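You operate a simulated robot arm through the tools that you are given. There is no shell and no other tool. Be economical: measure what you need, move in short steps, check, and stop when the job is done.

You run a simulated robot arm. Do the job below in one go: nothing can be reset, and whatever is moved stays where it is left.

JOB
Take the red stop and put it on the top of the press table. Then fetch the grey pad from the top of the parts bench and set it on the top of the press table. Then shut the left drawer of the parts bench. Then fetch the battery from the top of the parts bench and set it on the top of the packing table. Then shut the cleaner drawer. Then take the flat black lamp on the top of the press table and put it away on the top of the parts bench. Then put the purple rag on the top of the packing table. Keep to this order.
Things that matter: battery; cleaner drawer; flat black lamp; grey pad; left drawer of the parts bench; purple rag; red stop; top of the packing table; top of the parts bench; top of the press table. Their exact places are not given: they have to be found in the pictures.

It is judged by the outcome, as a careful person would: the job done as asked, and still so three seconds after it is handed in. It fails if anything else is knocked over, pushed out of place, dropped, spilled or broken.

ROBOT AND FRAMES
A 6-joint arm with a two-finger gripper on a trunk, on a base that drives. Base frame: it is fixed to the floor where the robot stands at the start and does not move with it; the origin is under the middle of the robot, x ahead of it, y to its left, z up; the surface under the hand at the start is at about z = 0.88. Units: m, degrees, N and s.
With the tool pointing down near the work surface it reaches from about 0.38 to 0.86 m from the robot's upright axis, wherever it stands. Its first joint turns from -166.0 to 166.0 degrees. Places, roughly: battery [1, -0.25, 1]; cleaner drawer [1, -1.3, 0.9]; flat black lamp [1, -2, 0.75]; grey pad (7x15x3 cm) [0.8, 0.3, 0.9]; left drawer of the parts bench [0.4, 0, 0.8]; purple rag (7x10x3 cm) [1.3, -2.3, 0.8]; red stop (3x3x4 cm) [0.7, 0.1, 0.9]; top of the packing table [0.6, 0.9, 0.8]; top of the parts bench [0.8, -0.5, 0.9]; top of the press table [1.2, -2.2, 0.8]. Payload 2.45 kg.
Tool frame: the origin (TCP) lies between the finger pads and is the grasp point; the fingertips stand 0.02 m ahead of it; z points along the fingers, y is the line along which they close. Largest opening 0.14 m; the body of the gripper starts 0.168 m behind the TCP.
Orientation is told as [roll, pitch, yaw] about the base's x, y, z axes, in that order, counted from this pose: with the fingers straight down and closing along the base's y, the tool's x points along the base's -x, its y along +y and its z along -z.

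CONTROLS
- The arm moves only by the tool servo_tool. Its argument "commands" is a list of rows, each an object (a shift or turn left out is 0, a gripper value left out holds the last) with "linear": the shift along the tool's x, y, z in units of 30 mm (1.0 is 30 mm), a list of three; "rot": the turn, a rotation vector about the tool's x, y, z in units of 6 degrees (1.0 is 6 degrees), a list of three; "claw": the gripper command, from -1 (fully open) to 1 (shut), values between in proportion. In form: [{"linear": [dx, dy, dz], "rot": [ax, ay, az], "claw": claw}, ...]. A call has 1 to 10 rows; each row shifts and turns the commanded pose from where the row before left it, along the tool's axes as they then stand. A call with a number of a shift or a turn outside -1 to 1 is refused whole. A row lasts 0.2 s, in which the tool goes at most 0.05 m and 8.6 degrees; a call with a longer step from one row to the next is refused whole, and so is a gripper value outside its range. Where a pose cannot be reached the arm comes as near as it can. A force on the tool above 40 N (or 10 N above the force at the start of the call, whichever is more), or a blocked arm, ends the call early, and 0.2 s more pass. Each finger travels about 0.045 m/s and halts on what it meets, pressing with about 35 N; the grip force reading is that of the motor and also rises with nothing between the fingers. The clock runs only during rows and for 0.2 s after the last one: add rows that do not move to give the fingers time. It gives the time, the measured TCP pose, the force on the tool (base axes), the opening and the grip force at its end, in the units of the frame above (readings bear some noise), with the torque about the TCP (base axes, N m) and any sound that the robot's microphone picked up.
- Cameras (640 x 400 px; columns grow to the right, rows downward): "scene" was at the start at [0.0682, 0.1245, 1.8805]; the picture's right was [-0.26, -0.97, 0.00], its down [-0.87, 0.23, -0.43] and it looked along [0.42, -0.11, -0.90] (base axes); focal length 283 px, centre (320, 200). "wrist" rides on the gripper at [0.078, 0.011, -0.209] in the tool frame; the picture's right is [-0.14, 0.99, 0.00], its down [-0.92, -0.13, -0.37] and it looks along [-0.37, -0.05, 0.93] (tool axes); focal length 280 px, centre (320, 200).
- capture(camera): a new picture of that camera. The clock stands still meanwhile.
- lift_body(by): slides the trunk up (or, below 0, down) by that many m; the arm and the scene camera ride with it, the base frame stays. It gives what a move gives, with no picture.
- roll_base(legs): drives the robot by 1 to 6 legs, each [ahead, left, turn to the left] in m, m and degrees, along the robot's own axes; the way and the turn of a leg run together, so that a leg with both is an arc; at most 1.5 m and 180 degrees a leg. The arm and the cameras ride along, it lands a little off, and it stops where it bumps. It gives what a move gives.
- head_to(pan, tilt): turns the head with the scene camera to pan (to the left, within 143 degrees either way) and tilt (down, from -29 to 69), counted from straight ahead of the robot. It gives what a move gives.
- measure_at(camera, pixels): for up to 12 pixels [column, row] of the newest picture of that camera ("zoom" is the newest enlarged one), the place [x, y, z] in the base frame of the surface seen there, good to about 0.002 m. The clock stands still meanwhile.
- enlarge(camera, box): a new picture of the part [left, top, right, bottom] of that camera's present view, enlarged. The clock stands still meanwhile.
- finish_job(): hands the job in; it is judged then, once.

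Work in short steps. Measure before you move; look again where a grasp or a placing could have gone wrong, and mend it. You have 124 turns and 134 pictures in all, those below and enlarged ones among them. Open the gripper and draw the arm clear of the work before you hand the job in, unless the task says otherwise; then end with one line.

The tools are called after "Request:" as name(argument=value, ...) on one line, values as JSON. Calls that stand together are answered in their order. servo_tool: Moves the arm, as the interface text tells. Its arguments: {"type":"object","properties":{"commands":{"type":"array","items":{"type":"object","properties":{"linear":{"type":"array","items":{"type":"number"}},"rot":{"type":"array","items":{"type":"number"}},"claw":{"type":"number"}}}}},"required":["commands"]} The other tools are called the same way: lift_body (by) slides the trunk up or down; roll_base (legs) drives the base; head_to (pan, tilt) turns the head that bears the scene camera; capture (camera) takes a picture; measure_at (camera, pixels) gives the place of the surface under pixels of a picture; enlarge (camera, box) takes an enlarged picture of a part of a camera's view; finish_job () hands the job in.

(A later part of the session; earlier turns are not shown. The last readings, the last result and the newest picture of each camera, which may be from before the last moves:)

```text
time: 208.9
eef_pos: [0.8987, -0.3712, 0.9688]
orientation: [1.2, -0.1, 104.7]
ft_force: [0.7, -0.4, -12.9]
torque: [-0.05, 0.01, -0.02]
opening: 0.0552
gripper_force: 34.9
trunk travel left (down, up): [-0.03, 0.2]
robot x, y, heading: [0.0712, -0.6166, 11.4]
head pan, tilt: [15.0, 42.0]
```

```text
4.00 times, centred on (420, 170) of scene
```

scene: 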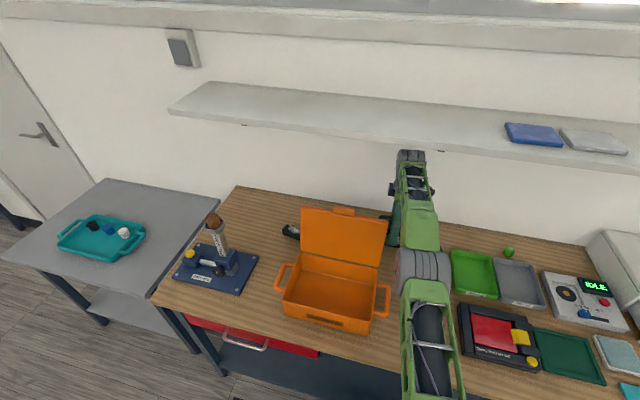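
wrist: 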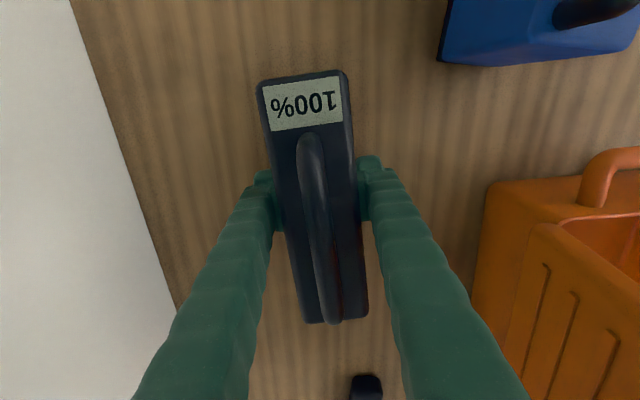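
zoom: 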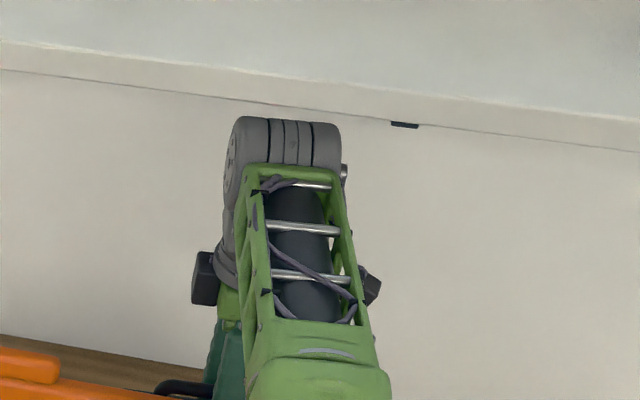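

Request:
measure_at(camera="scene", pixels=[[454, 251], [473, 252], [493, 256], [497, 262], [452, 270], [509, 251], [514, 248], [507, 249], [476, 296], [540, 264]])

Request:
lift_body(by=0.022)

```text
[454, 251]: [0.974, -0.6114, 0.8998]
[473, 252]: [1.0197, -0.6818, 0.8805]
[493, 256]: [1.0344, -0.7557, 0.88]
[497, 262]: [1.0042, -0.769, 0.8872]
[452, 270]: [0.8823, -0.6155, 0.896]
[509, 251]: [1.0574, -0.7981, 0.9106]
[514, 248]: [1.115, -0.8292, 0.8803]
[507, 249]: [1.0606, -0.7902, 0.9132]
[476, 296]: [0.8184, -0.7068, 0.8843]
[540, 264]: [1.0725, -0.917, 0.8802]
```

```text
time: 209.6
eef_pos: [0.8998, -0.371, 0.9918]
orientation: [1.0, 0.0, 104.7]
ft_force: [0.4, 0.9, -12.9]
torque: [-0.05, 0.06, 0.02]
opening: 0.0551
gripper_force: 35.2
trunk travel left (down, up): [-0.052, 0.178]
robot x, y, heading: [0.0676, -0.6191, 11.1]
head pan, tilt: [15.0, 42.0]
```

Rims are ≤0.90, battery bottom ≈0.93. Roll right 0.32 m behind the charger, then back 0.12 m.

Request:
roll_base(legs=[[0, -0.32, 0], [-0.12, 0, 0]])

Request:
capture(camera="wrist")

Request:
lift_body(by=0.12)

Request:
capture(camera="scene")

```text
time: 213.8
eef_pos: [0.8438, -0.709, 0.9936]
orientation: [1.0, -0.1, 105.0]
ft_force: [0.1, -0.7, -12.2]
torque: [-0.05, -0.03, 0.01]
opening: 0.0554
gripper_force: 34.7
trunk travel left (down, up): [-0.052, 0.178]
robot x, y, heading: [0.0164, -0.9622, 11.8]
head pan, tilt: [15.0, 42.0]
```

```text
67 pictures are left
```

wrist: 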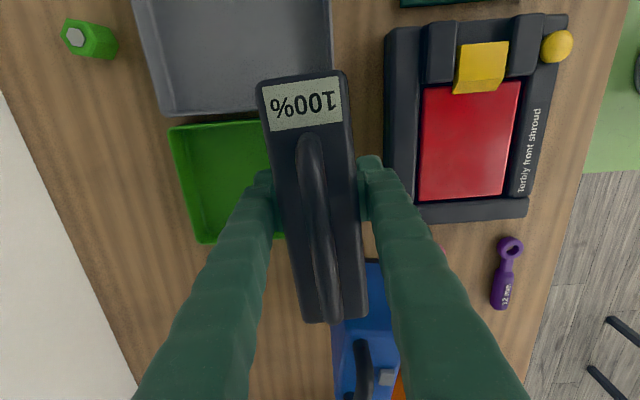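

```text
time: 215.3
eef_pos: [0.8441, -0.7098, 1.112]
orientation: [1.1, -0.1, 104.9]
ft_force: [0.0, -0.7, -12.5]
torque: [-0.07, -0.01, 0.0]
opening: 0.0556
gripper_force: 35.2
trunk travel left (down, up): [-0.172, 0.058]
robot x, y, heading: [0.0165, -0.9618, 11.5]
head pan, tilt: [15.0, 42.0]
```

```text
66 pictures are left
```

scene: 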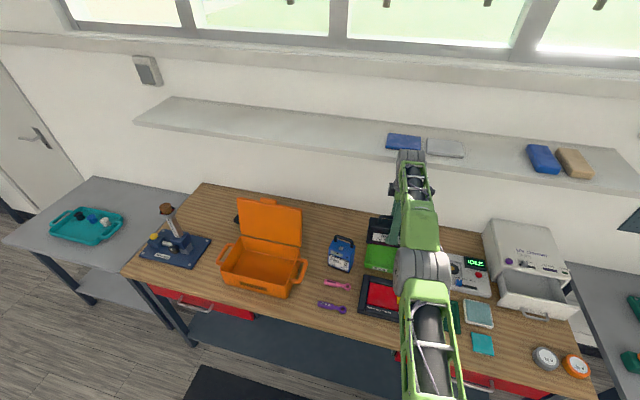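

Battery is high and clear. Back off 0.35 m and roll left to the packing table.

Request:
roll_base(legs=[[-0.35, 0, 0], [0, 1.0, 0], [0, 0.5, 0]])

Request:
head_to(pan=8, tilt=55)

Request:
capture(camera="scene")

```text
time: 230.8
eef_pos: [0.1966, 0.6994, 1.113]
orientation: [1.0, -0.1, 105.2]
ft_force: [-0.9, 0.0, -12.9]
torque: [-0.01, -0.01, -0.02]
opening: 0.0552
gripper_force: 35.1
trunk travel left (down, up): [-0.172, 0.058]
robot x, y, heading: [-0.6341, 0.4491, 11.8]
head pan, tilt: [15.0, 42.0]
```

```text
time: 231.6
eef_pos: [0.1959, 0.6994, 1.1122]
orientation: [1.2, -0.1, 105.2]
ft_force: [-0.2, 0.0, -13.8]
torque: [0.0, -0.01, -0.01]
opening: 0.0555
gripper_force: 34.5
trunk travel left (down, up): [-0.172, 0.058]
robot x, y, heading: [-0.6346, 0.4455, 11.7]
head pan, tilt: [8.0, 55.0]
```

```text
65 pictures are left
```

scene: 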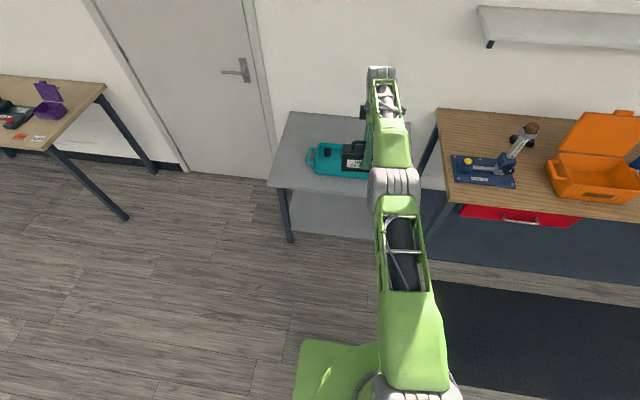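

Request:
capture(camera="wrist")

Request:
enlarge(camera="scene", box=[250, 90, 450, 250])

```text
64 pictures are left
```

wrist: 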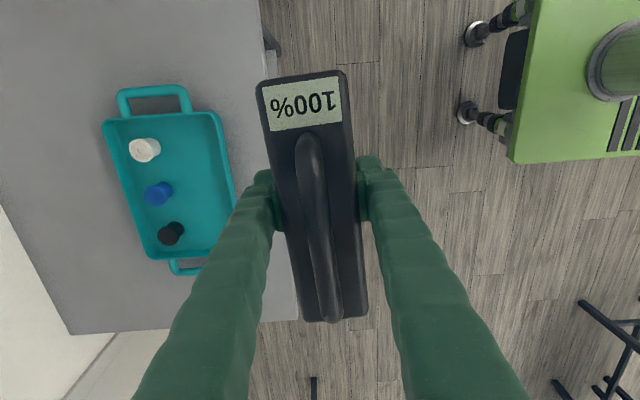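

```text
2.50 times, centred on (350, 170) of scene
```

zoom: 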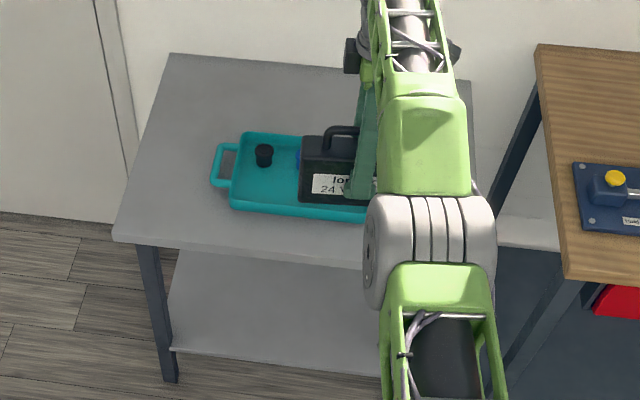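

Request:
measure_at(camera="wrist", pixels=[[258, 30], [290, 310], [125, 95], [185, 92], [220, 120], [150, 250], [110, 120], [180, 40], [60, 60], [75, 325], [20, 20], [185, 268]])

```text
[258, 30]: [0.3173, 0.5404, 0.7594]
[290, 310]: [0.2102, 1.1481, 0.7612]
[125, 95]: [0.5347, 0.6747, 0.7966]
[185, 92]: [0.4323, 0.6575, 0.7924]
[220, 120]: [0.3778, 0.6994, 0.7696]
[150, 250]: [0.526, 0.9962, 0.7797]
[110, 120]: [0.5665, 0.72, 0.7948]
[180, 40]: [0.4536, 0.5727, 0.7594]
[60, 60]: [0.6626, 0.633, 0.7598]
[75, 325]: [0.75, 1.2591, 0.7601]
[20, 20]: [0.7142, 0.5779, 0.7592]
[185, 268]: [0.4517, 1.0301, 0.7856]
```

Free strip right of the tray: l 0.36–0.55. I rotate the battery back by 90° so its length runs toward the wall and will set it there.

Request:
servo_tool(commands=[{"rot": [0, 0, 1]}, {"rot": [0, 0, 1]}, {"rot": [0, 0, 1]}, {"rot": [0, 0, 1]}, {"rot": [0, 0, 1]}, {"rot": [0, 0, 1]}, {"rot": [0, 0, 1]}, {"rot": [0, 0, 1]}, {"rot": [0, 0, 1]}, {"rot": [0, 0, 1]}])

Request:
servo_tool(commands=[{"rot": [0, 0, 1]}, {"rot": [0, 0, 1]}, {"rot": [0, 0, 1]}, {"rot": [0, 0, 1]}, {"rot": [0, 0, 1]}, {"rot": [0, 0, 0.5]}, {}])

Request:
roll_base(legs=[[0, -0.25, 0]])

Request:
capture(camera="wrist")

```text
time: 233.8
eef_pos: [0.1956, 0.7006, 1.1126]
orientation: [0.7, 0.9, 45.2]
ft_force: [-1.4, 0.5, -12.2]
torque: [-0.02, 0.01, 0.01]
opening: 0.0556
gripper_force: 35.2
trunk travel left (down, up): [-0.172, 0.058]
robot x, y, heading: [-0.633, 0.4472, 11.9]
head pan, tilt: [8.0, 55.0]
```

```text
time: 235.4
eef_pos: [0.1962, 0.6989, 1.1135]
orientation: [0.1, 1.1, 12.2]
ft_force: [1.2, -0.7, -12.7]
torque: [-0.03, 0.02, -0.04]
opening: 0.0553
gripper_force: 35.3
trunk travel left (down, up): [-0.172, 0.058]
robot x, y, heading: [-0.6284, 0.4451, 11.8]
head pan, tilt: [8.0, 55.0]
```

```text
time: 238.2
eef_pos: [0.2452, 0.455, 1.1126]
orientation: [0.0, 1.0, 12.1]
ft_force: [-0.1, -0.9, -12.7]
torque: [-0.02, 0.05, -0.03]
opening: 0.0553
gripper_force: 34.6
trunk travel left (down, up): [-0.172, 0.058]
robot x, y, heading: [-0.5824, 0.1981, 11.9]
head pan, tilt: [8.0, 55.0]
```

```text
62 pictures are left
```

wrist: 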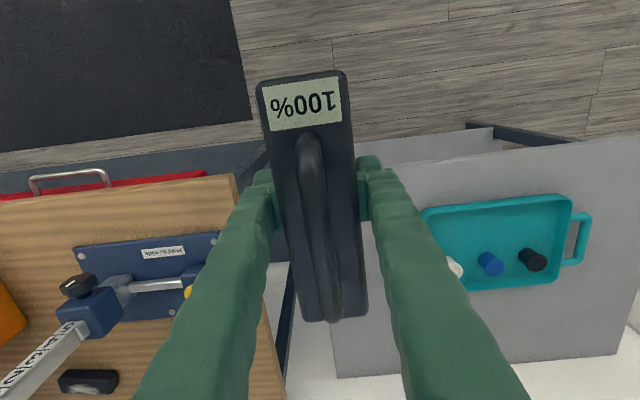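

Drive left 0.045 m and 0.29 m ahead to be over the free strip.

Request:
roll_base(legs=[[0.29, 0.045, 0]])

Request:
capture(camera="wrist")

```text
time: 240.2
eef_pos: [0.5204, 0.5646, 1.111]
orientation: [0.1, 1.1, 12.6]
ft_force: [-0.1, 0.5, -13.7]
torque: [-0.03, 0.07, 0.03]
opening: 0.0556
gripper_force: 35.0
trunk travel left (down, up): [-0.172, 0.058]
robot x, y, heading: [-0.306, 0.3059, 11.9]
head pan, tilt: [8.0, 55.0]
```

```text
61 pictures are left
```

wrist: 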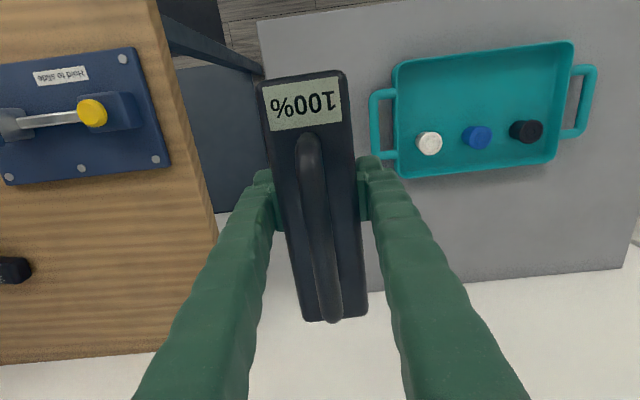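

Positioned (l≈0.45, f≈0.62). Lower to z≈0.825.

Request:
servo_tool(commands=[{"linear": [0, 0, 1]}, {"linear": [0, 0, 1]}, {"linear": [0, 0, 1]}, {"linear": [0, 0, 1]}, {"linear": [0, 0, 1]}, {"linear": [0, 0, 1]}, {"linear": [0, 0, 1]}, {"linear": [0, 0, 1]}, {"linear": [0, 0, 1]}, {}])

Request:
capture(camera="wrist")

```text
time: 242.4
eef_pos: [0.4981, 0.5575, 0.8464]
orientation: [0.0, 1.1, 12.6]
ft_force: [-0.5, 1.4, -13.4]
torque: [-0.01, 0.0, -0.01]
opening: 0.055
gripper_force: 35.4
out of reach, approached as far as the arm can: row 7, 8, 9
trunk travel left (down, up): [-0.172, 0.058]
robot x, y, heading: [-0.3044, 0.3054, 12.0]
head pan, tilt: [8.0, 55.0]
```

```text
60 pictures are left
```

wrist: 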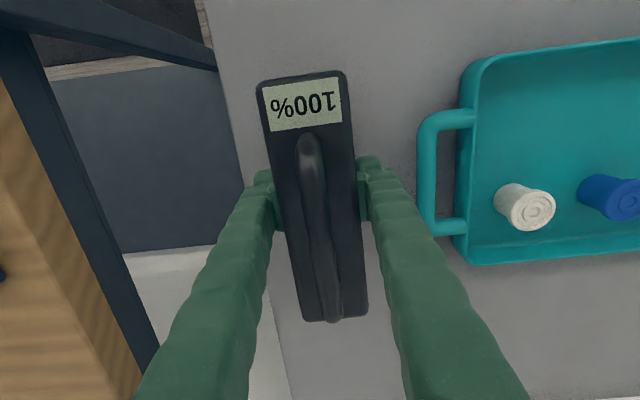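

Finish with the trunk: down 0.021 m.

Request:
lift_body(by=-0.021)

```text
time: 243.1
eef_pos: [0.498, 0.5575, 0.826]
orientation: [0.1, 1.0, 12.6]
ft_force: [1.3, 0.5, -10.3]
torque: [0.16, -0.19, 0.0]
opening: 0.0553
gripper_force: 34.6
trunk travel left (down, up): [-0.151, 0.079]
robot x, y, heading: [-0.3076, 0.3054, 12.2]
head pan, tilt: [8.0, 55.0]
```

Contact is beginning (load reduced). Down 3 mm more, then release.

Request:
lift_body(by=-0.003)

Request:
servo_tool(commands=[{"claw": -0.25}, {"claw": -0.25}, {"claw": -0.25}, {"claw": -0.25}])

Request:
capture(camera="wrist")

```text
time: 243.6
eef_pos: [0.4986, 0.5572, 0.824]
orientation: [0.0, 1.0, 12.6]
ft_force: [-3.8, -1.6, 5.2]
torque: [0.67, -1.14, 0.02]
opening: 0.0556
gripper_force: 34.9
trunk travel left (down, up): [-0.148, 0.082]
robot x, y, heading: [-0.3091, 0.3066, 12.0]
head pan, tilt: [8.0, 55.0]
```

```text
time: 244.6
eef_pos: [0.4979, 0.5562, 0.824]
orientation: [-0.1, 0.9, 12.5]
ft_force: [-0.1, 0.4, -0.2]
torque: [0.01, 0.01, -0.02]
opening: 0.0878
gripper_force: 0.0
trunk travel left (down, up): [-0.148, 0.082]
robot x, y, heading: [-0.3084, 0.3071, 12.0]
head pan, tilt: [8.0, 55.0]
```

```text
59 pictures are left
```

wrist: 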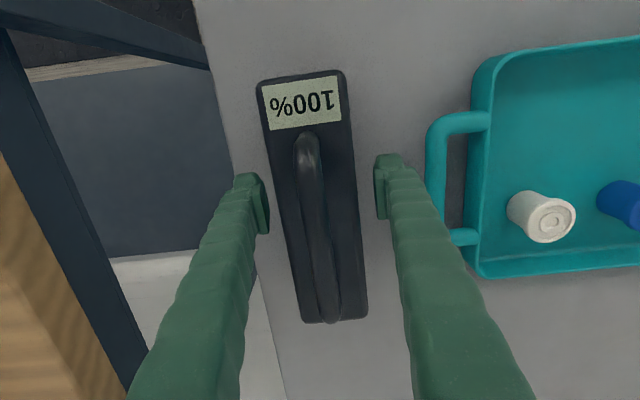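

Battery stands free. Rise with the trunk, then the arm.

Request:
lift_body(by=0.08)

Request:
servo_tool(commands=[{"linear": [0, 0, -1]}, {"linear": [0, 0, -1]}, {"linear": [0, 0, -1]}, {"linear": [0, 0, -1]}, {"linear": [0, 0, -1]}, {"linear": [0, 0, -1]}, {"linear": [0, 0, -1]}, {"linear": [0, 0, -1]}, {"linear": [0.5, 0, -1]}, {"linear": [0.5, 0, -1]}])

Request:
capture(camera="wrist")

```text
time: 245.8
eef_pos: [0.4988, 0.5565, 0.9022]
orientation: [0.0, 1.1, 12.6]
ft_force: [0.1, -0.9, -0.3]
torque: [0.01, 0.01, 0.02]
opening: 0.0877
gripper_force: 0.0
trunk travel left (down, up): [-0.228, 0.002]
robot x, y, heading: [-0.3052, 0.3024, 11.9]
head pan, tilt: [8.0, 55.0]
```

```text
time: 248.0
eef_pos: [0.5122, 0.5626, 1.2038]
orientation: [0.0, 1.2, 12.6]
ft_force: [-0.2, 0.0, 0.0]
torque: [-0.05, -0.04, -0.05]
opening: 0.0874
gripper_force: 0.0
out of reach, approached as far as the arm can: row 1, 2, 3, 4, 6, 9, 10
trunk travel left (down, up): [-0.228, 0.002]
robot x, y, heading: [-0.3068, 0.3064, 11.8]
head pan, tilt: [8.0, 55.0]
```

```text
58 pictures are left
```

wrist: 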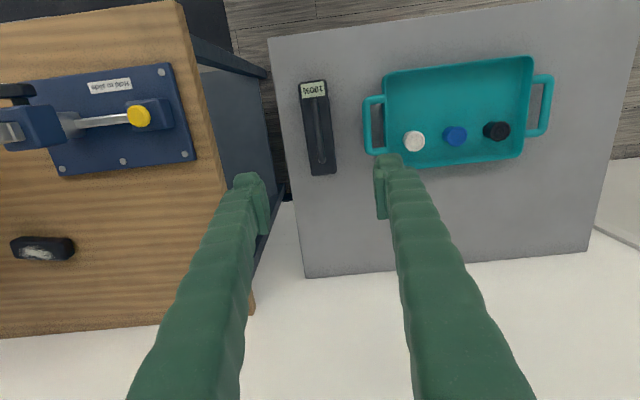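

Battery set. Now to the cleaner drawer: retract, drive back and right.

Request:
servo_tool(commands=[{"linear": [1, 0, 0], "claw": 1}, {"linear": [1, 0, 0]}, {"linear": [1, 0, 0]}, {"linear": [1, 0, 0]}, {"linear": [1, 0, 0]}, {"linear": [1, 0, 0]}, {"linear": [1, 0, 0]}])

Request:
roll_base(legs=[[-0.2, 0, 0], [0, -0.8, 0], [0, -0.9, 0]])

Request:
head_to(pan=-10, tilt=48)

Request:
capture(camera="scene")

Request:
capture(camera="wrist")

```text
time: 249.6
eef_pos: [0.5123, 0.5618, 1.2032]
orientation: [0.0, 1.2, 12.6]
ft_force: [-0.7, 0.4, -0.1]
torque: [0.01, 0.01, -0.01]
opening: 0.0001
gripper_force: 29.7
out of reach, approached as far as the arm can: row 1, 2, 3, 4, 5, 6, 7
trunk travel left (down, up): [-0.228, 0.002]
robot x, y, heading: [-0.3062, 0.3058, 12.1]
head pan, tilt: [8.0, 55.0]
```

```text
time: 265.8
eef_pos: [0.6808, -1.1201, 1.2036]
orientation: [0.0, 1.2, 12.3]
ft_force: [0.8, -1.1, -0.8]
torque: [0.03, -0.02, 0.01]
opening: 0.0
gripper_force: 29.4
trunk travel left (down, up): [-0.228, 0.002]
robot x, y, heading: [-0.1408, -1.3717, 11.8]
head pan, tilt: [8.0, 55.0]
```

```text
time: 266.6
eef_pos: [0.6798, -1.1201, 1.2038]
orientation: [0.0, 1.2, 12.3]
ft_force: [0.3, -0.3, -0.3]
torque: [0.0, 0.0, 0.01]
opening: 0.0002
gripper_force: 29.0
trunk travel left (down, up): [-0.228, 0.002]
robot x, y, heading: [-0.1411, -1.3737, 11.4]
head pan, tilt: [-10.0, 48.0]
```

```text
57 pictures are left
```

scene: 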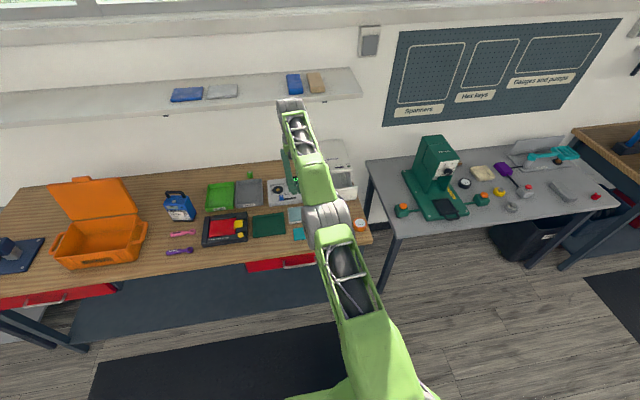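

```text
56 pictures are left
```

wrist: 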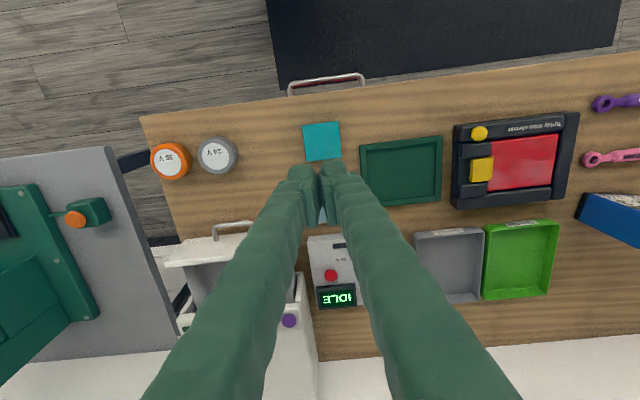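

The arm is fully stretched and didn't retract. I try a combined pull-back with a small descent.

Request:
servo_tool(commands=[{"linear": [0.8, 0, 0.6]}, {"linear": [0.8, 0, 0.6]}, {"linear": [0.8, 0, 0.3]}, {}])

```text
time: 267.6
eef_pos: [0.6802, -1.1147, 1.1815]
orientation: [-0.1, 1.5, 12.2]
ft_force: [-0.5, 0.7, -0.1]
torque: [-0.02, 0.01, -0.01]
opening: 0.0001
gripper_force: 29.3
out of reach, approached as far as the arm can: row 1, 2, 3
trunk travel left (down, up): [-0.228, 0.002]
robot x, y, heading: [-0.1375, -1.3741, 12.0]
head pan, tilt: [-10.0, 48.0]
```

Request:
servo_tool(commands=[{"linear": [0.2, 0, 1]}, {"linear": [0.2, 0, 1]}, {"linear": [0.2, 0, 1]}, {"linear": [1, 0, 0]}, {"linear": [1, 0, 0]}, {"linear": [1, 0, 0]}, {"linear": [1, 0, 0]}])

```text
time: 269.2
eef_pos: [0.6837, -1.1119, 1.0923]
orientation: [0.0, 1.4, 12.2]
ft_force: [0.3, -0.6, -0.1]
torque: [0.0, -0.03, 0.02]
opening: 0.0002
gripper_force: 29.5
out of reach, approached as far as the arm can: row 1, 2, 3, 4, 5, 6, 7
trunk travel left (down, up): [-0.228, 0.002]
robot x, y, heading: [-0.1379, -1.3756, 11.7]
head pan, tilt: [-10.0, 48.0]
```

Radial pull is stuck at the straight elbow. I tilt the tool instead, which draws the wrist inward.

Request:
servo_tool(commands=[{"rot": [0, -1, 0]}, {"rot": [0, -1, 0]}, {"rot": [0, -1, 0]}, {"rot": [0, -1, 0]}, {}])

Request:
capture(camera="scene")

```text
time: 270.4
eef_pos: [0.8067, -1.0711, 1.0912]
orientation: [0.0, -22.7, 12.4]
ft_force: [0.7, -0.1, -0.2]
torque: [0.01, -0.01, 0.0]
opening: 0.0
gripper_force: 29.5
out of reach, approached as far as the arm can: row 1, 2, 3, 4
trunk travel left (down, up): [-0.228, 0.002]
robot x, y, heading: [-0.1401, -1.3724, 11.8]
head pan, tilt: [-10.0, 48.0]
```

```text
55 pictures are left
```

scene: 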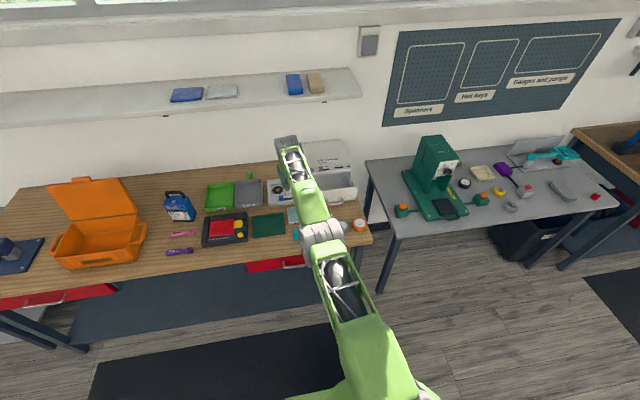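

The arm sits on its outer reach limit. I try small inward steps mixed with a tilt back.

Request:
servo_tool(commands=[{"linear": [0.1, 0, 0]}, {"linear": [0.1, 0, 0]}, {"linear": [0.15, 0, 0]}, {"linear": [0.2, 0, 0]}, {"linear": [0.3, 0, 0]}, {"linear": [0.4, 0, 0]}, {"linear": [0.5, 0, 0]}, {}])

```text
time: 272.2
eef_pos: [0.8027, -1.065, 1.0682]
orientation: [0.0, -22.6, 12.3]
ft_force: [0.5, 1.6, 0.2]
torque: [-0.01, 0.02, -0.01]
opening: 0.0003
gripper_force: 29.4
out of reach, approached as far as the arm can: row 2, 3, 4, 5, 6, 7
trunk travel left (down, up): [-0.228, 0.002]
robot x, y, heading: [-0.136, -1.3754, 11.9]
head pan, tilt: [-10.0, 48.0]
```

I suspect the elbow slipped to its other limit. I push outward (by un-tilting), then go down, then try inward.

Request:
servo_tool(commands=[{"linear": [-0.5, 0, 0.3], "rot": [0, 0.95, 0]}, {"rot": [0, 0.95, 0]}, {"rot": [0, 0.95, 0]}, {"rot": [0, 0.95, 0]}, {"linear": [0, 0, 0.6]}, {"linear": [0, 0, 0.6]}, {"linear": [0.3, 0, 0.3]}, {"linear": [0.6, 0, 0]}, {"linear": [0.6, 0, 0]}, {}])

```text
time: 274.4
eef_pos: [0.6469, -1.1129, 1.0283]
orientation: [0.0, 0.0, 12.3]
ft_force: [0.0, -1.1, -0.7]
torque: [0.01, 0.01, 0.0]
opening: 0.0001
gripper_force: 29.4
out of reach, approached as far as the arm can: row 1, 2, 3, 4
trunk travel left (down, up): [-0.228, 0.002]
robot x, y, heading: [-0.1402, -1.3732, 11.9]
head pan, tilt: [-10.0, 48.0]
```

That freed it. Retract and raise, then measure the cleaner drawer.

Request:
servo_tool(commands=[{"linear": [0.9, 0, -0.5]}, {"linear": [0.9, 0, -0.5]}, {"linear": [0.9, 0, -0.5]}, {"linear": [0.9, 0, -0.5]}, {"linear": [0.9, 0, -0.5]}, {"linear": [0.9, 0, -0.5]}, {"linear": [0, 0.5, -1]}, {"linear": [0, 1, -0.5]}, {"linear": [0, 1, 0]}, {"linear": [0, 1, 0]}])

Request:
head_to(pan=-5, tilt=48)

Request:
capture(camera="scene")

```text
time: 276.6
eef_pos: [0.4642, -1.0436, 1.1659]
orientation: [0.0, 0.1, 12.3]
ft_force: [0.4, 0.5, 0.9]
torque: [-0.03, -0.02, 0.01]
opening: 0.0
gripper_force: 29.0
trunk travel left (down, up): [-0.228, 0.002]
robot x, y, heading: [-0.1355, -1.3704, 11.7]
head pan, tilt: [-10.0, 48.0]
```

```text
time: 277.3
eef_pos: [0.4646, -1.045, 1.1654]
orientation: [0.0, 0.1, 12.4]
ft_force: [0.5, -0.4, 0.2]
torque: [-0.01, -0.03, -0.01]
opening: 0.0
gripper_force: 29.6
trunk travel left (down, up): [-0.228, 0.002]
robot x, y, heading: [-0.1405, -1.3717, 11.8]
head pan, tilt: [-5.0, 48.0]
```

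```text
54 pictures are left
```

scene: 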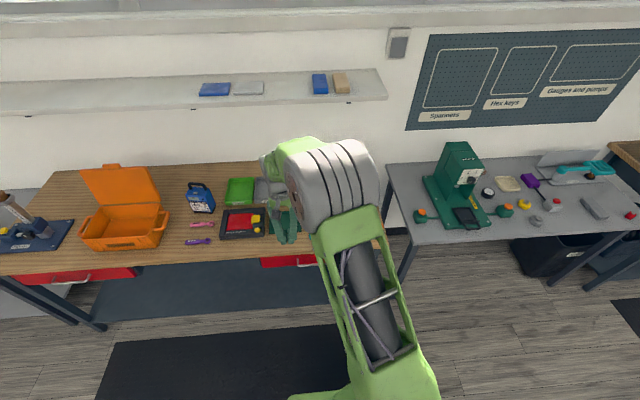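

Request:
capture(camera="wrist")

```text
53 pictures are left
```

wrist: 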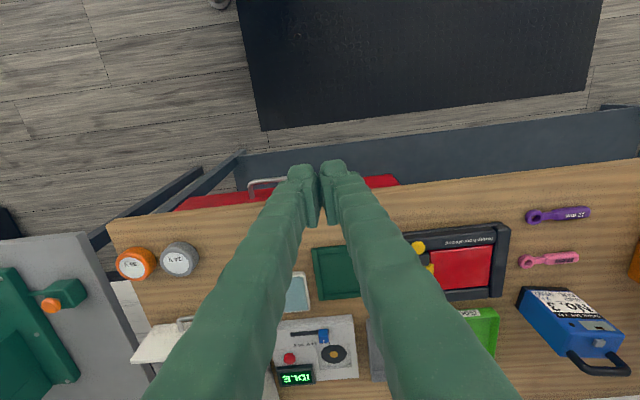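

Request:
measure_at(camera="wrist", pixels=[[185, 323], [137, 352], [165, 350], [150, 355], [136, 262], [179, 258], [182, 330], [190, 318], [298, 290]])

Request:
enlarge(camera="wrist", box=[90, 220, 290, 400])

```text
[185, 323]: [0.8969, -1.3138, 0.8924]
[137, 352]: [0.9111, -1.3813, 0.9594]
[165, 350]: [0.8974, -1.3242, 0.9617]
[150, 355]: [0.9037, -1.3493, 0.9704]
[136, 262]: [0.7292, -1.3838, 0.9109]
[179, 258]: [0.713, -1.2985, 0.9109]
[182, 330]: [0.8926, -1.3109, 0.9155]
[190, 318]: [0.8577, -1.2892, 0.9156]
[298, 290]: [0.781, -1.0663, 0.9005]
```

```text
2.22 times, centred on (190, 310) of wrist
```

zoom: 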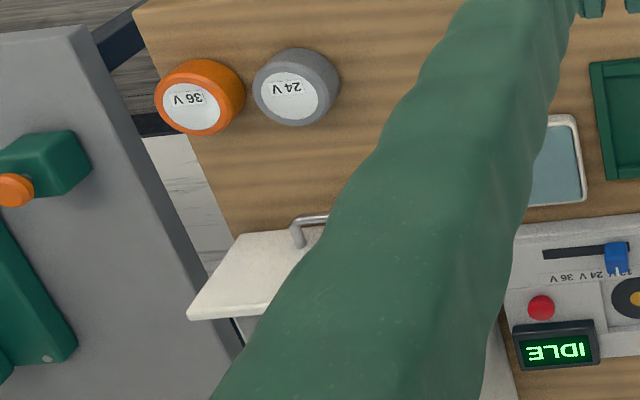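

Drawer panel face is at f≈0.617, handle near l≈-1.40, z≈0.916; the grey 24 V lamp sits in front at f 0.41–0.47. I drive 0.27 m ahead, then move the hand right to l≈-1.40.

Request:
roll_base(legs=[[0.27, 0, 0]])

Request:
servo_tool(commands=[{"linear": [0, -1, 0.3]}, {"linear": [0, -1, 0.3]}, {"linear": [0, -1, 0.3]}, {"linear": [0, -1, 0.3]}, {"linear": [0, -1, 0.3]}, {"linear": [0, -1, 0.3]}, {"linear": [0, -1, 0]}, {"linear": [0, -1, 0]}, {"linear": [0, -1, 0]}, {}])

Request:
capture(camera="wrist")

```text
time: 279.2
eef_pos: [0.7278, -0.987, 1.1659]
orientation: [0.0, 0.1, 12.5]
ft_force: [0.1, 0.0, -0.3]
torque: [-0.02, 0.04, 0.0]
opening: 0.0
gripper_force: 29.4
trunk travel left (down, up): [-0.228, 0.002]
robot x, y, heading: [0.1265, -1.3165, 12.3]
head pan, tilt: [-5.0, 48.0]
```

```text
time: 281.4
eef_pos: [0.7859, -1.2514, 1.1117]
orientation: [0.0, -0.1, 12.5]
ft_force: [0.1, -0.4, -0.2]
torque: [-0.03, 0.0, 0.02]
opening: 0.0001
gripper_force: 29.4
trunk travel left (down, up): [-0.228, 0.002]
robot x, y, heading: [0.1232, -1.3174, 11.8]
head pan, tilt: [-5.0, 48.0]
```

```text
51 pictures are left
```

wrist: 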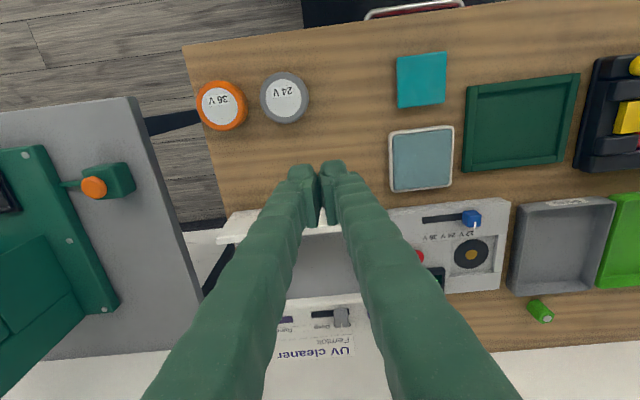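

Request:
measure_at(camera="wrist", pixels=[[228, 225], [222, 240], [341, 225], [325, 228], [350, 250], [322, 215], [310, 300], [330, 300], [285, 303]])

Request:
enlarge(camera="wrist", box=[200, 150, 420, 330])

```text
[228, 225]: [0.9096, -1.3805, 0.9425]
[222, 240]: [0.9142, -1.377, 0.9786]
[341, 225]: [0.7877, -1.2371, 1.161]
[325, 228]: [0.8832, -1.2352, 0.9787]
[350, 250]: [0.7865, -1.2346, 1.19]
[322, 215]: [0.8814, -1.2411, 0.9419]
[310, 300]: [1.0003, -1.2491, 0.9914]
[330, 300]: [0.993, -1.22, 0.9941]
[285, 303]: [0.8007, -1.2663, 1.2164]
```

```text
2.22 times, centred on (310, 240) of wrist
```

zoom: 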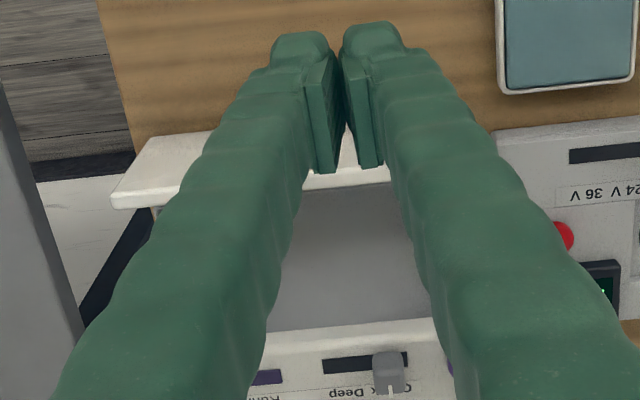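

Panel spans l≈-1.53…-1.28; centre ≈-1.40. Shift slightly and lower to z≈0.918 between the grey lamp and the handle.

Request:
servo_tool(commands=[{"linear": [-0.3, -0.6, 0]}, {"linear": [0, 0, 1]}, {"linear": [0, 0, 1]}, {"linear": [0, 0, 1]}, {"linear": [0, 0, 1]}, {"linear": [0, 0, 1]}, {"linear": [0, 0, 1]}, {"linear": [0, 0, 0.47]}, {}])

Request:
capture(camera="wrist")

```text
time: 283.4
eef_pos: [0.7983, -1.2675, 0.9172]
orientation: [0.0, 0.0, 12.4]
ft_force: [0.0, -0.4, -0.2]
torque: [-0.04, -0.02, -0.01]
opening: 0.0
gripper_force: 29.7
trunk travel left (down, up): [-0.228, 0.002]
robot x, y, heading: [0.1269, -1.3173, 12.1]
head pan, tilt: [-5.0, 48.0]
```

```text
49 pictures are left
```

wrist: 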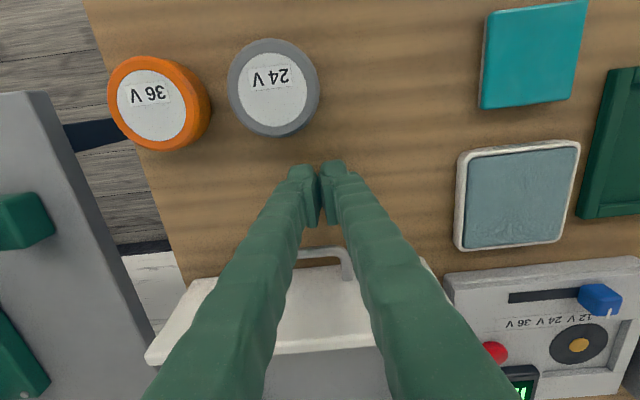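

Fingers stand before the handle. Push forward.

Request:
servo_tool(commands=[{"linear": [-0.5, 0, 0]}, {"linear": [-0.5, 0, 0]}, {"linear": [-0.5, 0, 0]}, {"linear": [-0.5, 0, 0]}, {"linear": [-0.5, 0, 0]}, {"linear": [-0.5, 0, 0]}, {"linear": [-0.4, 0, 0]}, {"linear": [-0.4, 0, 0]}, {"linear": [-0.3, 0, 0]}, {"linear": [-0.3, 0, 0]}])

Request:
capture(camera="wrist")

```text
time: 285.6
eef_pos: [0.9257, -1.2386, 0.9148]
orientation: [-0.1, 0.2, 12.5]
ft_force: [-11.4, -2.1, -0.8]
torque: [-0.02, 0.05, -0.08]
opening: 0.0
gripper_force: 28.9
trunk travel left (down, up): [-0.228, 0.002]
robot x, y, heading: [0.1217, -1.3179, 11.9]
head pan, tilt: [-5.0, 48.0]
```

```text
48 pictures are left
```

wrist: 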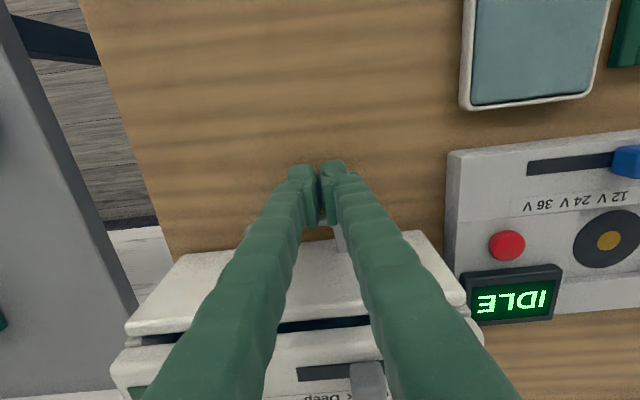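

A narrow gap remains; push on.

Request:
servo_tool(commands=[{"linear": [-0.25, 0, 0]}, {"linear": [-0.25, 0, 0]}, {"linear": [-0.25, 0, 0]}, {"linear": [-0.25, 0, 0]}, {"linear": [-0.25, 0, 0]}, {"linear": [-0.25, 0, 0]}, {}])

Request:
capture(camera="wrist")

```text
time: 286.1
eef_pos: [0.928, -1.2376, 0.9094]
orientation: [0.2, 1.3, 12.4]
ft_force: [-2.9, -1.2, -0.8]
torque: [0.0, 0.06, -0.07]
opening: 0.0
gripper_force: 29.4
trunk travel left (down, up): [-0.228, 0.002]
robot x, y, heading: [0.123, -1.318, 12.0]
head pan, tilt: [-5.0, 48.0]
stopped in row 2: the force on the tool passed its limit at 44 N (the readings are from after the stop); the commanded pose is now the measured one
```

```text
47 pictures are left
```

wrist: 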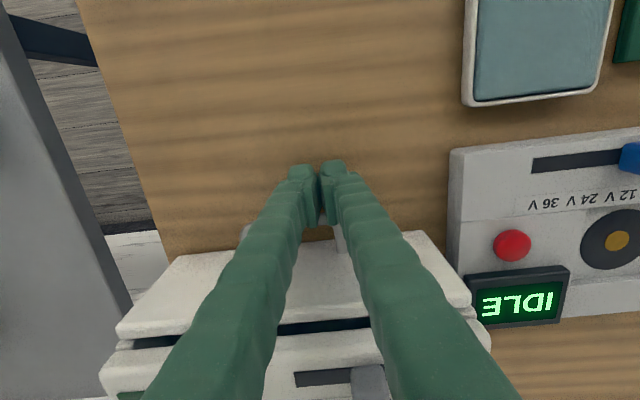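

Stopped at 44 N; a dark line remains. Measure the panel and housing to see whether it is really shut.

Request:
enlarge(camera="wrist", box=[90, 200, 510, 400])

Request:
measure_at(camera="wrist", pixels=[[180, 262], [130, 328], [150, 340], [140, 352], [320, 318], [320, 325], [320, 335], [300, 290], [470, 300], [475, 320]])

```text
1.52 times, centred on (300, 300) of wrist
```

zoom: 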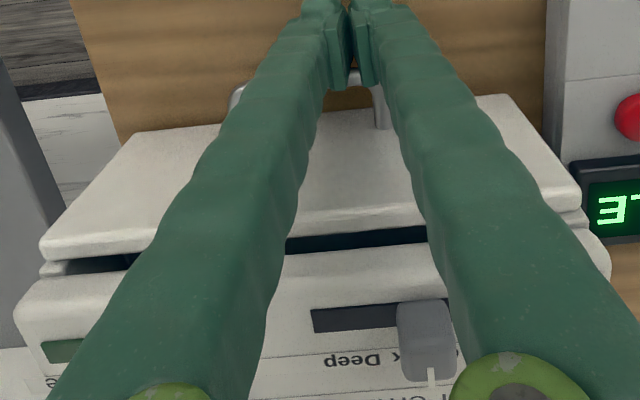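

```text
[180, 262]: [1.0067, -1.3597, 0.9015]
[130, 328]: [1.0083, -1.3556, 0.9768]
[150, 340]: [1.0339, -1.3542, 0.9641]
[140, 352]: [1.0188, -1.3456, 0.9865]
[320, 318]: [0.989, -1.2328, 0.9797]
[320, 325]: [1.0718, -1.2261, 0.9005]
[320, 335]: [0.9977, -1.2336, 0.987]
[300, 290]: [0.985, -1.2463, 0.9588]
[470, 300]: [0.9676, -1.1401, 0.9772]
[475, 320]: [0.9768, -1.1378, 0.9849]
```

Panel face moved 0.10 m and met a hard stop. I back off and rise, then inspect from the side.

Request:
servo_tool(commands=[{"linear": [0.6, 0, 0]}, {"linear": [0.6, 0, 0]}, {"linear": [0.6, 0, 0]}, {"linear": [0.6, 0, -0.3]}, {"linear": [0.6, 0, -1]}, {"linear": [0.6, 0, -1]}, {"linear": [0.6, 0, -1]}, {"linear": [0.6, 0, -1]}, {"linear": [0.6, 0, -1]}, {"linear": [0.6, 0, -1]}])

Request:
capture(camera="wrist")

Request:
enlarge(camera="wrist", box=[160, 180, 420, 340])

```text
time: 288.3
eef_pos: [0.7563, -1.274, 1.1052]
orientation: [0.1, 1.3, 12.4]
ft_force: [0.0, 0.1, -0.8]
torque: [-0.01, -0.04, 0.03]
opening: 0.0
gripper_force: 29.6
trunk travel left (down, up): [-0.228, 0.002]
robot x, y, heading: [0.1242, -1.3177, 11.9]
head pan, tilt: [-5.0, 48.0]
```

```text
45 pictures are left
```

wrist: 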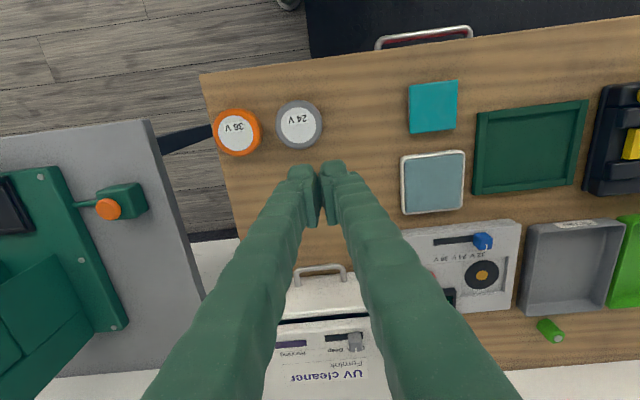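

```text
2.46 times, centred on (290, 260) of wrist
```

zoom: 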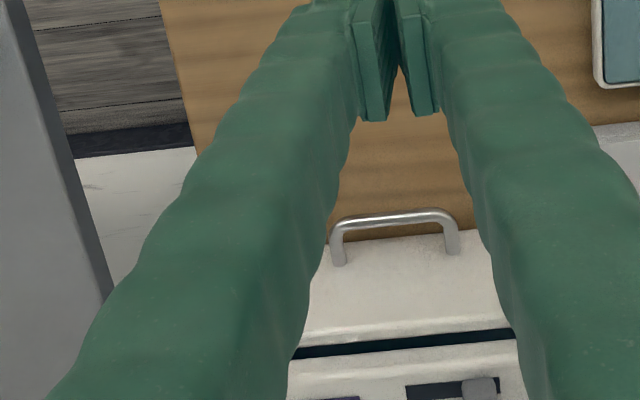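

Request:
measure_at(camera="zoom", pixels=[[400, 300], [400, 328], [400, 334], [400, 344], [400, 350], [400, 358], [390, 216], [330, 335], [490, 325], [490, 345], [330, 360]])

Request:
head_to(pan=-8, tilt=48)

Request:
capture(camera="scene")

```text
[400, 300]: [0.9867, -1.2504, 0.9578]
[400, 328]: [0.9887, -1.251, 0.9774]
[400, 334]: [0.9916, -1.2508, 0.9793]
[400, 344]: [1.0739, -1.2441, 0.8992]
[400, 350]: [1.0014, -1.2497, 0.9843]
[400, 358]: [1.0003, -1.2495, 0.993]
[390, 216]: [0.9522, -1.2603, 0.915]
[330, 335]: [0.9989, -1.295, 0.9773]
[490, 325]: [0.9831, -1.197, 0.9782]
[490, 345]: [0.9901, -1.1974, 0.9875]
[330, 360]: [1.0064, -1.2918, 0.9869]
```

```text
time: 289.0
eef_pos: [0.7587, -1.2738, 1.1047]
orientation: [0.2, 1.1, 12.4]
ft_force: [0.2, 1.3, 0.1]
torque: [0.01, 0.0, 0.01]
opening: 0.0
gripper_force: 29.1
trunk travel left (down, up): [-0.228, 0.002]
robot x, y, heading: [0.1239, -1.3174, 11.8]
head pan, tilt: [-8.0, 48.0]
```

```text
43 pictures are left
```

scene: 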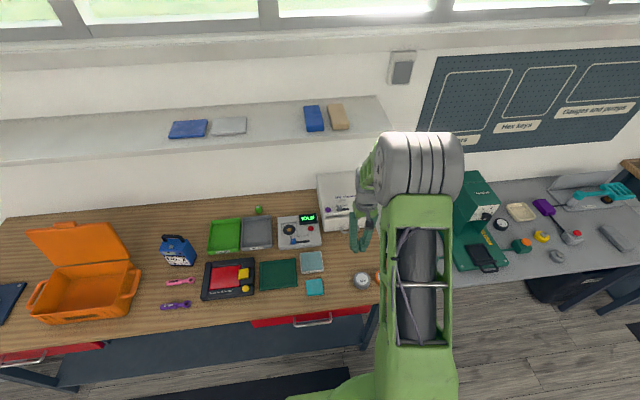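

Panel sits at the housing (≈3 mm seam, housing unmoved): shut with a hard stop. Next the lamp: rise, back off and roll right.

Request:
servo_tool(commands=[{"linear": [0.2, 0, -1], "rot": [0, -0.2, 0], "claw": -0.4}, {"linear": [0.2, 0, -1]}, {"linear": [0.2, 0, -1]}, {"linear": [0.2, 0, -1]}, {"linear": [0.2, 0, -0.5]}])

Request:
roll_base(legs=[[-0.25, 0, 0], [0, -0.85, 0], [0.25, 0, 0]])

Request:
capture(camera="wrist")

```text
time: 290.2
eef_pos: [0.726, -1.282, 1.2397]
orientation: [0.1, -0.1, 12.4]
ft_force: [-0.1, -0.6, 0.7]
torque: [-0.01, -0.02, -0.02]
opening: 0.0982
gripper_force: 0.1
trunk travel left (down, up): [-0.228, 0.002]
robot x, y, heading: [0.126, -1.3171, 11.9]
head pan, tilt: [-8.0, 48.0]
```

```text
time: 300.8
eef_pos: [0.9034, -2.1178, 1.238]
orientation: [0.1, 0.0, 11.9]
ft_force: [-0.2, 0.1, -0.2]
torque: [-0.02, 0.04, -0.02]
opening: 0.0979
gripper_force: 0.0
trunk travel left (down, up): [-0.228, 0.002]
robot x, y, heading: [0.3012, -2.1467, 11.1]
head pan, tilt: [-8.0, 48.0]
```

```text
42 pictures are left
```

wrist: 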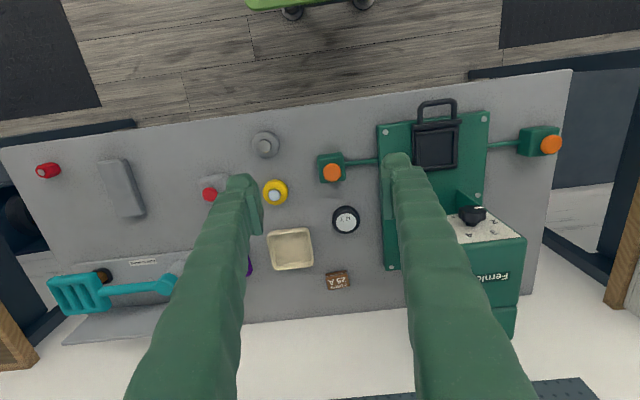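

Request:
enlarge(camera="wrist", box=[260, 150, 420, 300])

Request:
measure_at(camera="wrist", pixels=[[346, 219], [334, 219], [358, 217], [346, 207], [386, 219], [312, 240], [300, 230], [332, 170], [338, 272], [372, 260]])

```text
2.67 times, centred on (340, 225) of wrist
```

zoom: 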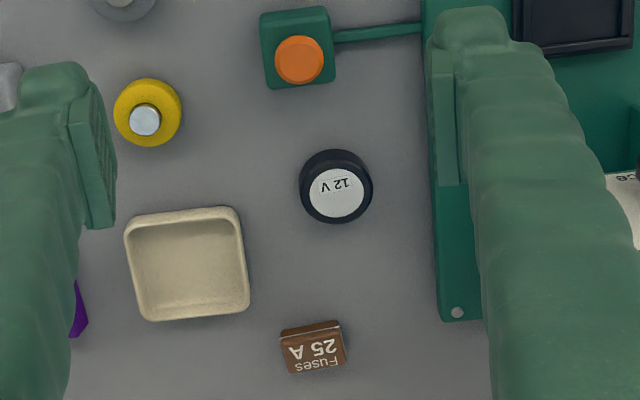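

```text
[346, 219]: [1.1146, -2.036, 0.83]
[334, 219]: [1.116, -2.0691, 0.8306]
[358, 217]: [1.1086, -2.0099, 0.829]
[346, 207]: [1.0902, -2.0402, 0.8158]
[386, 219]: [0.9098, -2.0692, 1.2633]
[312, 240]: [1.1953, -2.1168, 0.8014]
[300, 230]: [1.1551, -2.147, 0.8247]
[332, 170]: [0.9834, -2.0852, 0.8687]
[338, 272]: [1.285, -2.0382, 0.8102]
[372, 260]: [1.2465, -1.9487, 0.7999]
```

Lamp centre (1.113,-2.039), top 0.83, Ø≈6 cm. Move the base 0.08 m closer and lower the trunk a bit to stay away from the reach limit.

Request:
roll_base(legs=[[0.08, 0, 0]])

Request:
lift_body(by=-0.08)

```text
time: 301.9
eef_pos: [0.9811, -2.1026, 1.2393]
orientation: [0.1, 0.0, 11.9]
ft_force: [0.2, 0.3, 0.1]
torque: [-0.01, 0.01, -0.01]
opening: 0.0982
gripper_force: 0.0
trunk travel left (down, up): [-0.228, 0.002]
robot x, y, heading: [0.3783, -2.1341, 11.5]
head pan, tilt: [-8.0, 48.0]
```

```text
time: 303.1
eef_pos: [0.9813, -2.1019, 1.1587]
orientation: [0.1, 0.1, 11.9]
ft_force: [1.0, 0.0, -0.2]
torque: [0.01, 0.01, 0.01]
opening: 0.098
gripper_force: 0.1
trunk travel left (down, up): [-0.148, 0.082]
robot x, y, heading: [0.3764, -2.1307, 11.3]
head pan, tilt: [-8.0, 48.0]
```

Request:
servo_tool(commands=[{"linear": [-0.95, 0.23, 0.5], "claw": -0.25}, {"linear": [-0.95, 0.23, 0.5]}, {"linear": [-0.95, 0.23, 0.5]}, {"linear": [-0.95, 0.23, 0.5]}, {"linear": [-0.95, 0.23, 0.6]}, {"linear": [0, 0, 1]}, {"linear": [0, 0, 1]}, {"linear": [0, 0, 1]}, {"linear": [0, 0, 1]}, {"linear": [0, 0, 1]}])

Request:
capture(camera="wrist")

```text
time: 305.3
eef_pos: [1.1142, -2.0387, 0.9307]
orientation: [0.2, 0.0, 11.9]
ft_force: [-0.3, -0.5, 0.4]
torque: [0.01, 0.0, 0.0]
opening: 0.0874
gripper_force: 0.1
trunk travel left (down, up): [-0.148, 0.082]
robot x, y, heading: [0.3751, -2.1317, 11.3]
head pan, tilt: [-8.0, 48.0]
```

```text
40 pictures are left
```

wrist: 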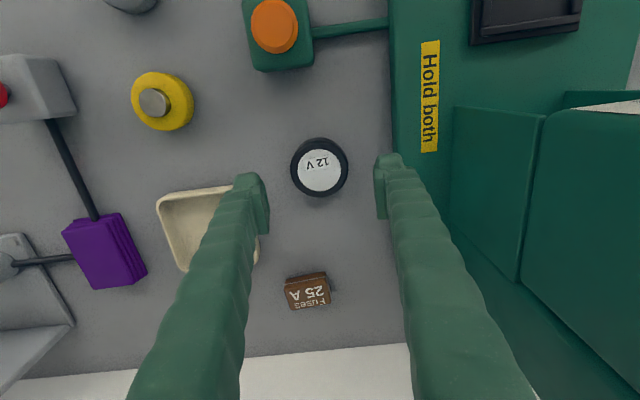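

Check the cream tray's nearest corner and plate edge against the finger positions.

Request:
measure_at(camera="wrist", pixels=[[228, 188], [232, 196], [258, 245], [392, 150], [320, 172], [294, 168], [346, 168]])

```text
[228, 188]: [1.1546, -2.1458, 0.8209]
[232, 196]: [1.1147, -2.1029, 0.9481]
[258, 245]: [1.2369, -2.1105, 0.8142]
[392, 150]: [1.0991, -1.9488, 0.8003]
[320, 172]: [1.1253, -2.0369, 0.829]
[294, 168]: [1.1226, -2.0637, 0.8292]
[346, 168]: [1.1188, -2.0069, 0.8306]
```

Clear. Lower to z≈0.823 and close on the lamp.

Request:
servo_tool(commands=[{"linear": [-0.15, 0.03, 1]}, {"linear": [0, 0, 1]}, {"linear": [0, 0, 1]}, {"linear": [0, 0, 0.57]}, {}, {"claw": 1}, {"claw": 1}, {"claw": 1}, {"claw": 1}])

Request:
servo_tool(commands=[{"linear": [0, 0, -1]}, {"linear": [0, 0, -1]}, {"linear": [0, 0, -1]}, {"linear": [0, 0, -1]}, {"linear": [0, 0, -1]}, {"linear": [0, 0, -1]}, {"linear": [0, 0, -1]}, {"linear": [0, 0, -1]}, {"linear": [0.5, 0, -1]}, {"linear": [1, 0, -0.6]}])

Request:
capture(camera="wrist")

```text
time: 307.3
eef_pos: [1.1181, -2.0371, 0.8234]
orientation: [0.0, 0.1, 11.8]
ft_force: [0.3, -1.1, 0.5]
torque: [0.04, -0.06, 0.02]
opening: 0.067
gripper_force: 35.3
trunk travel left (down, up): [-0.148, 0.082]
robot x, y, heading: [0.3785, -2.1291, 11.4]
head pan, tilt: [-8.0, 48.0]
```

```text
time: 309.5
eef_pos: [1.0718, -2.0457, 1.1133]
orientation: [0.1, 0.0, 11.9]
ft_force: [-0.5, -0.5, -0.9]
torque: [0.01, -0.01, -0.01]
opening: 0.0667
gripper_force: 35.2
trunk travel left (down, up): [-0.148, 0.082]
robot x, y, heading: [0.3783, -2.1324, 11.2]
head pan, tilt: [-8.0, 48.0]
```

```text
39 pictures are left
```

wrist: 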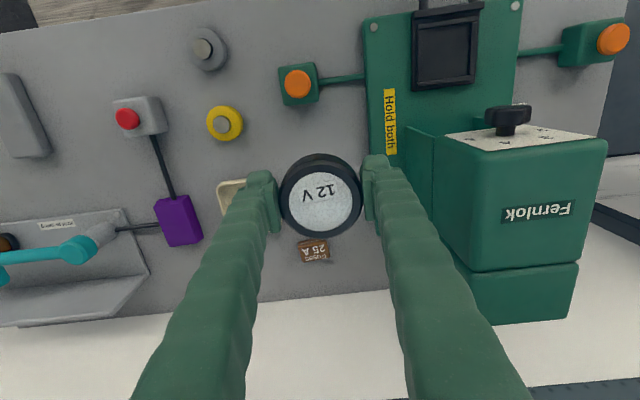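

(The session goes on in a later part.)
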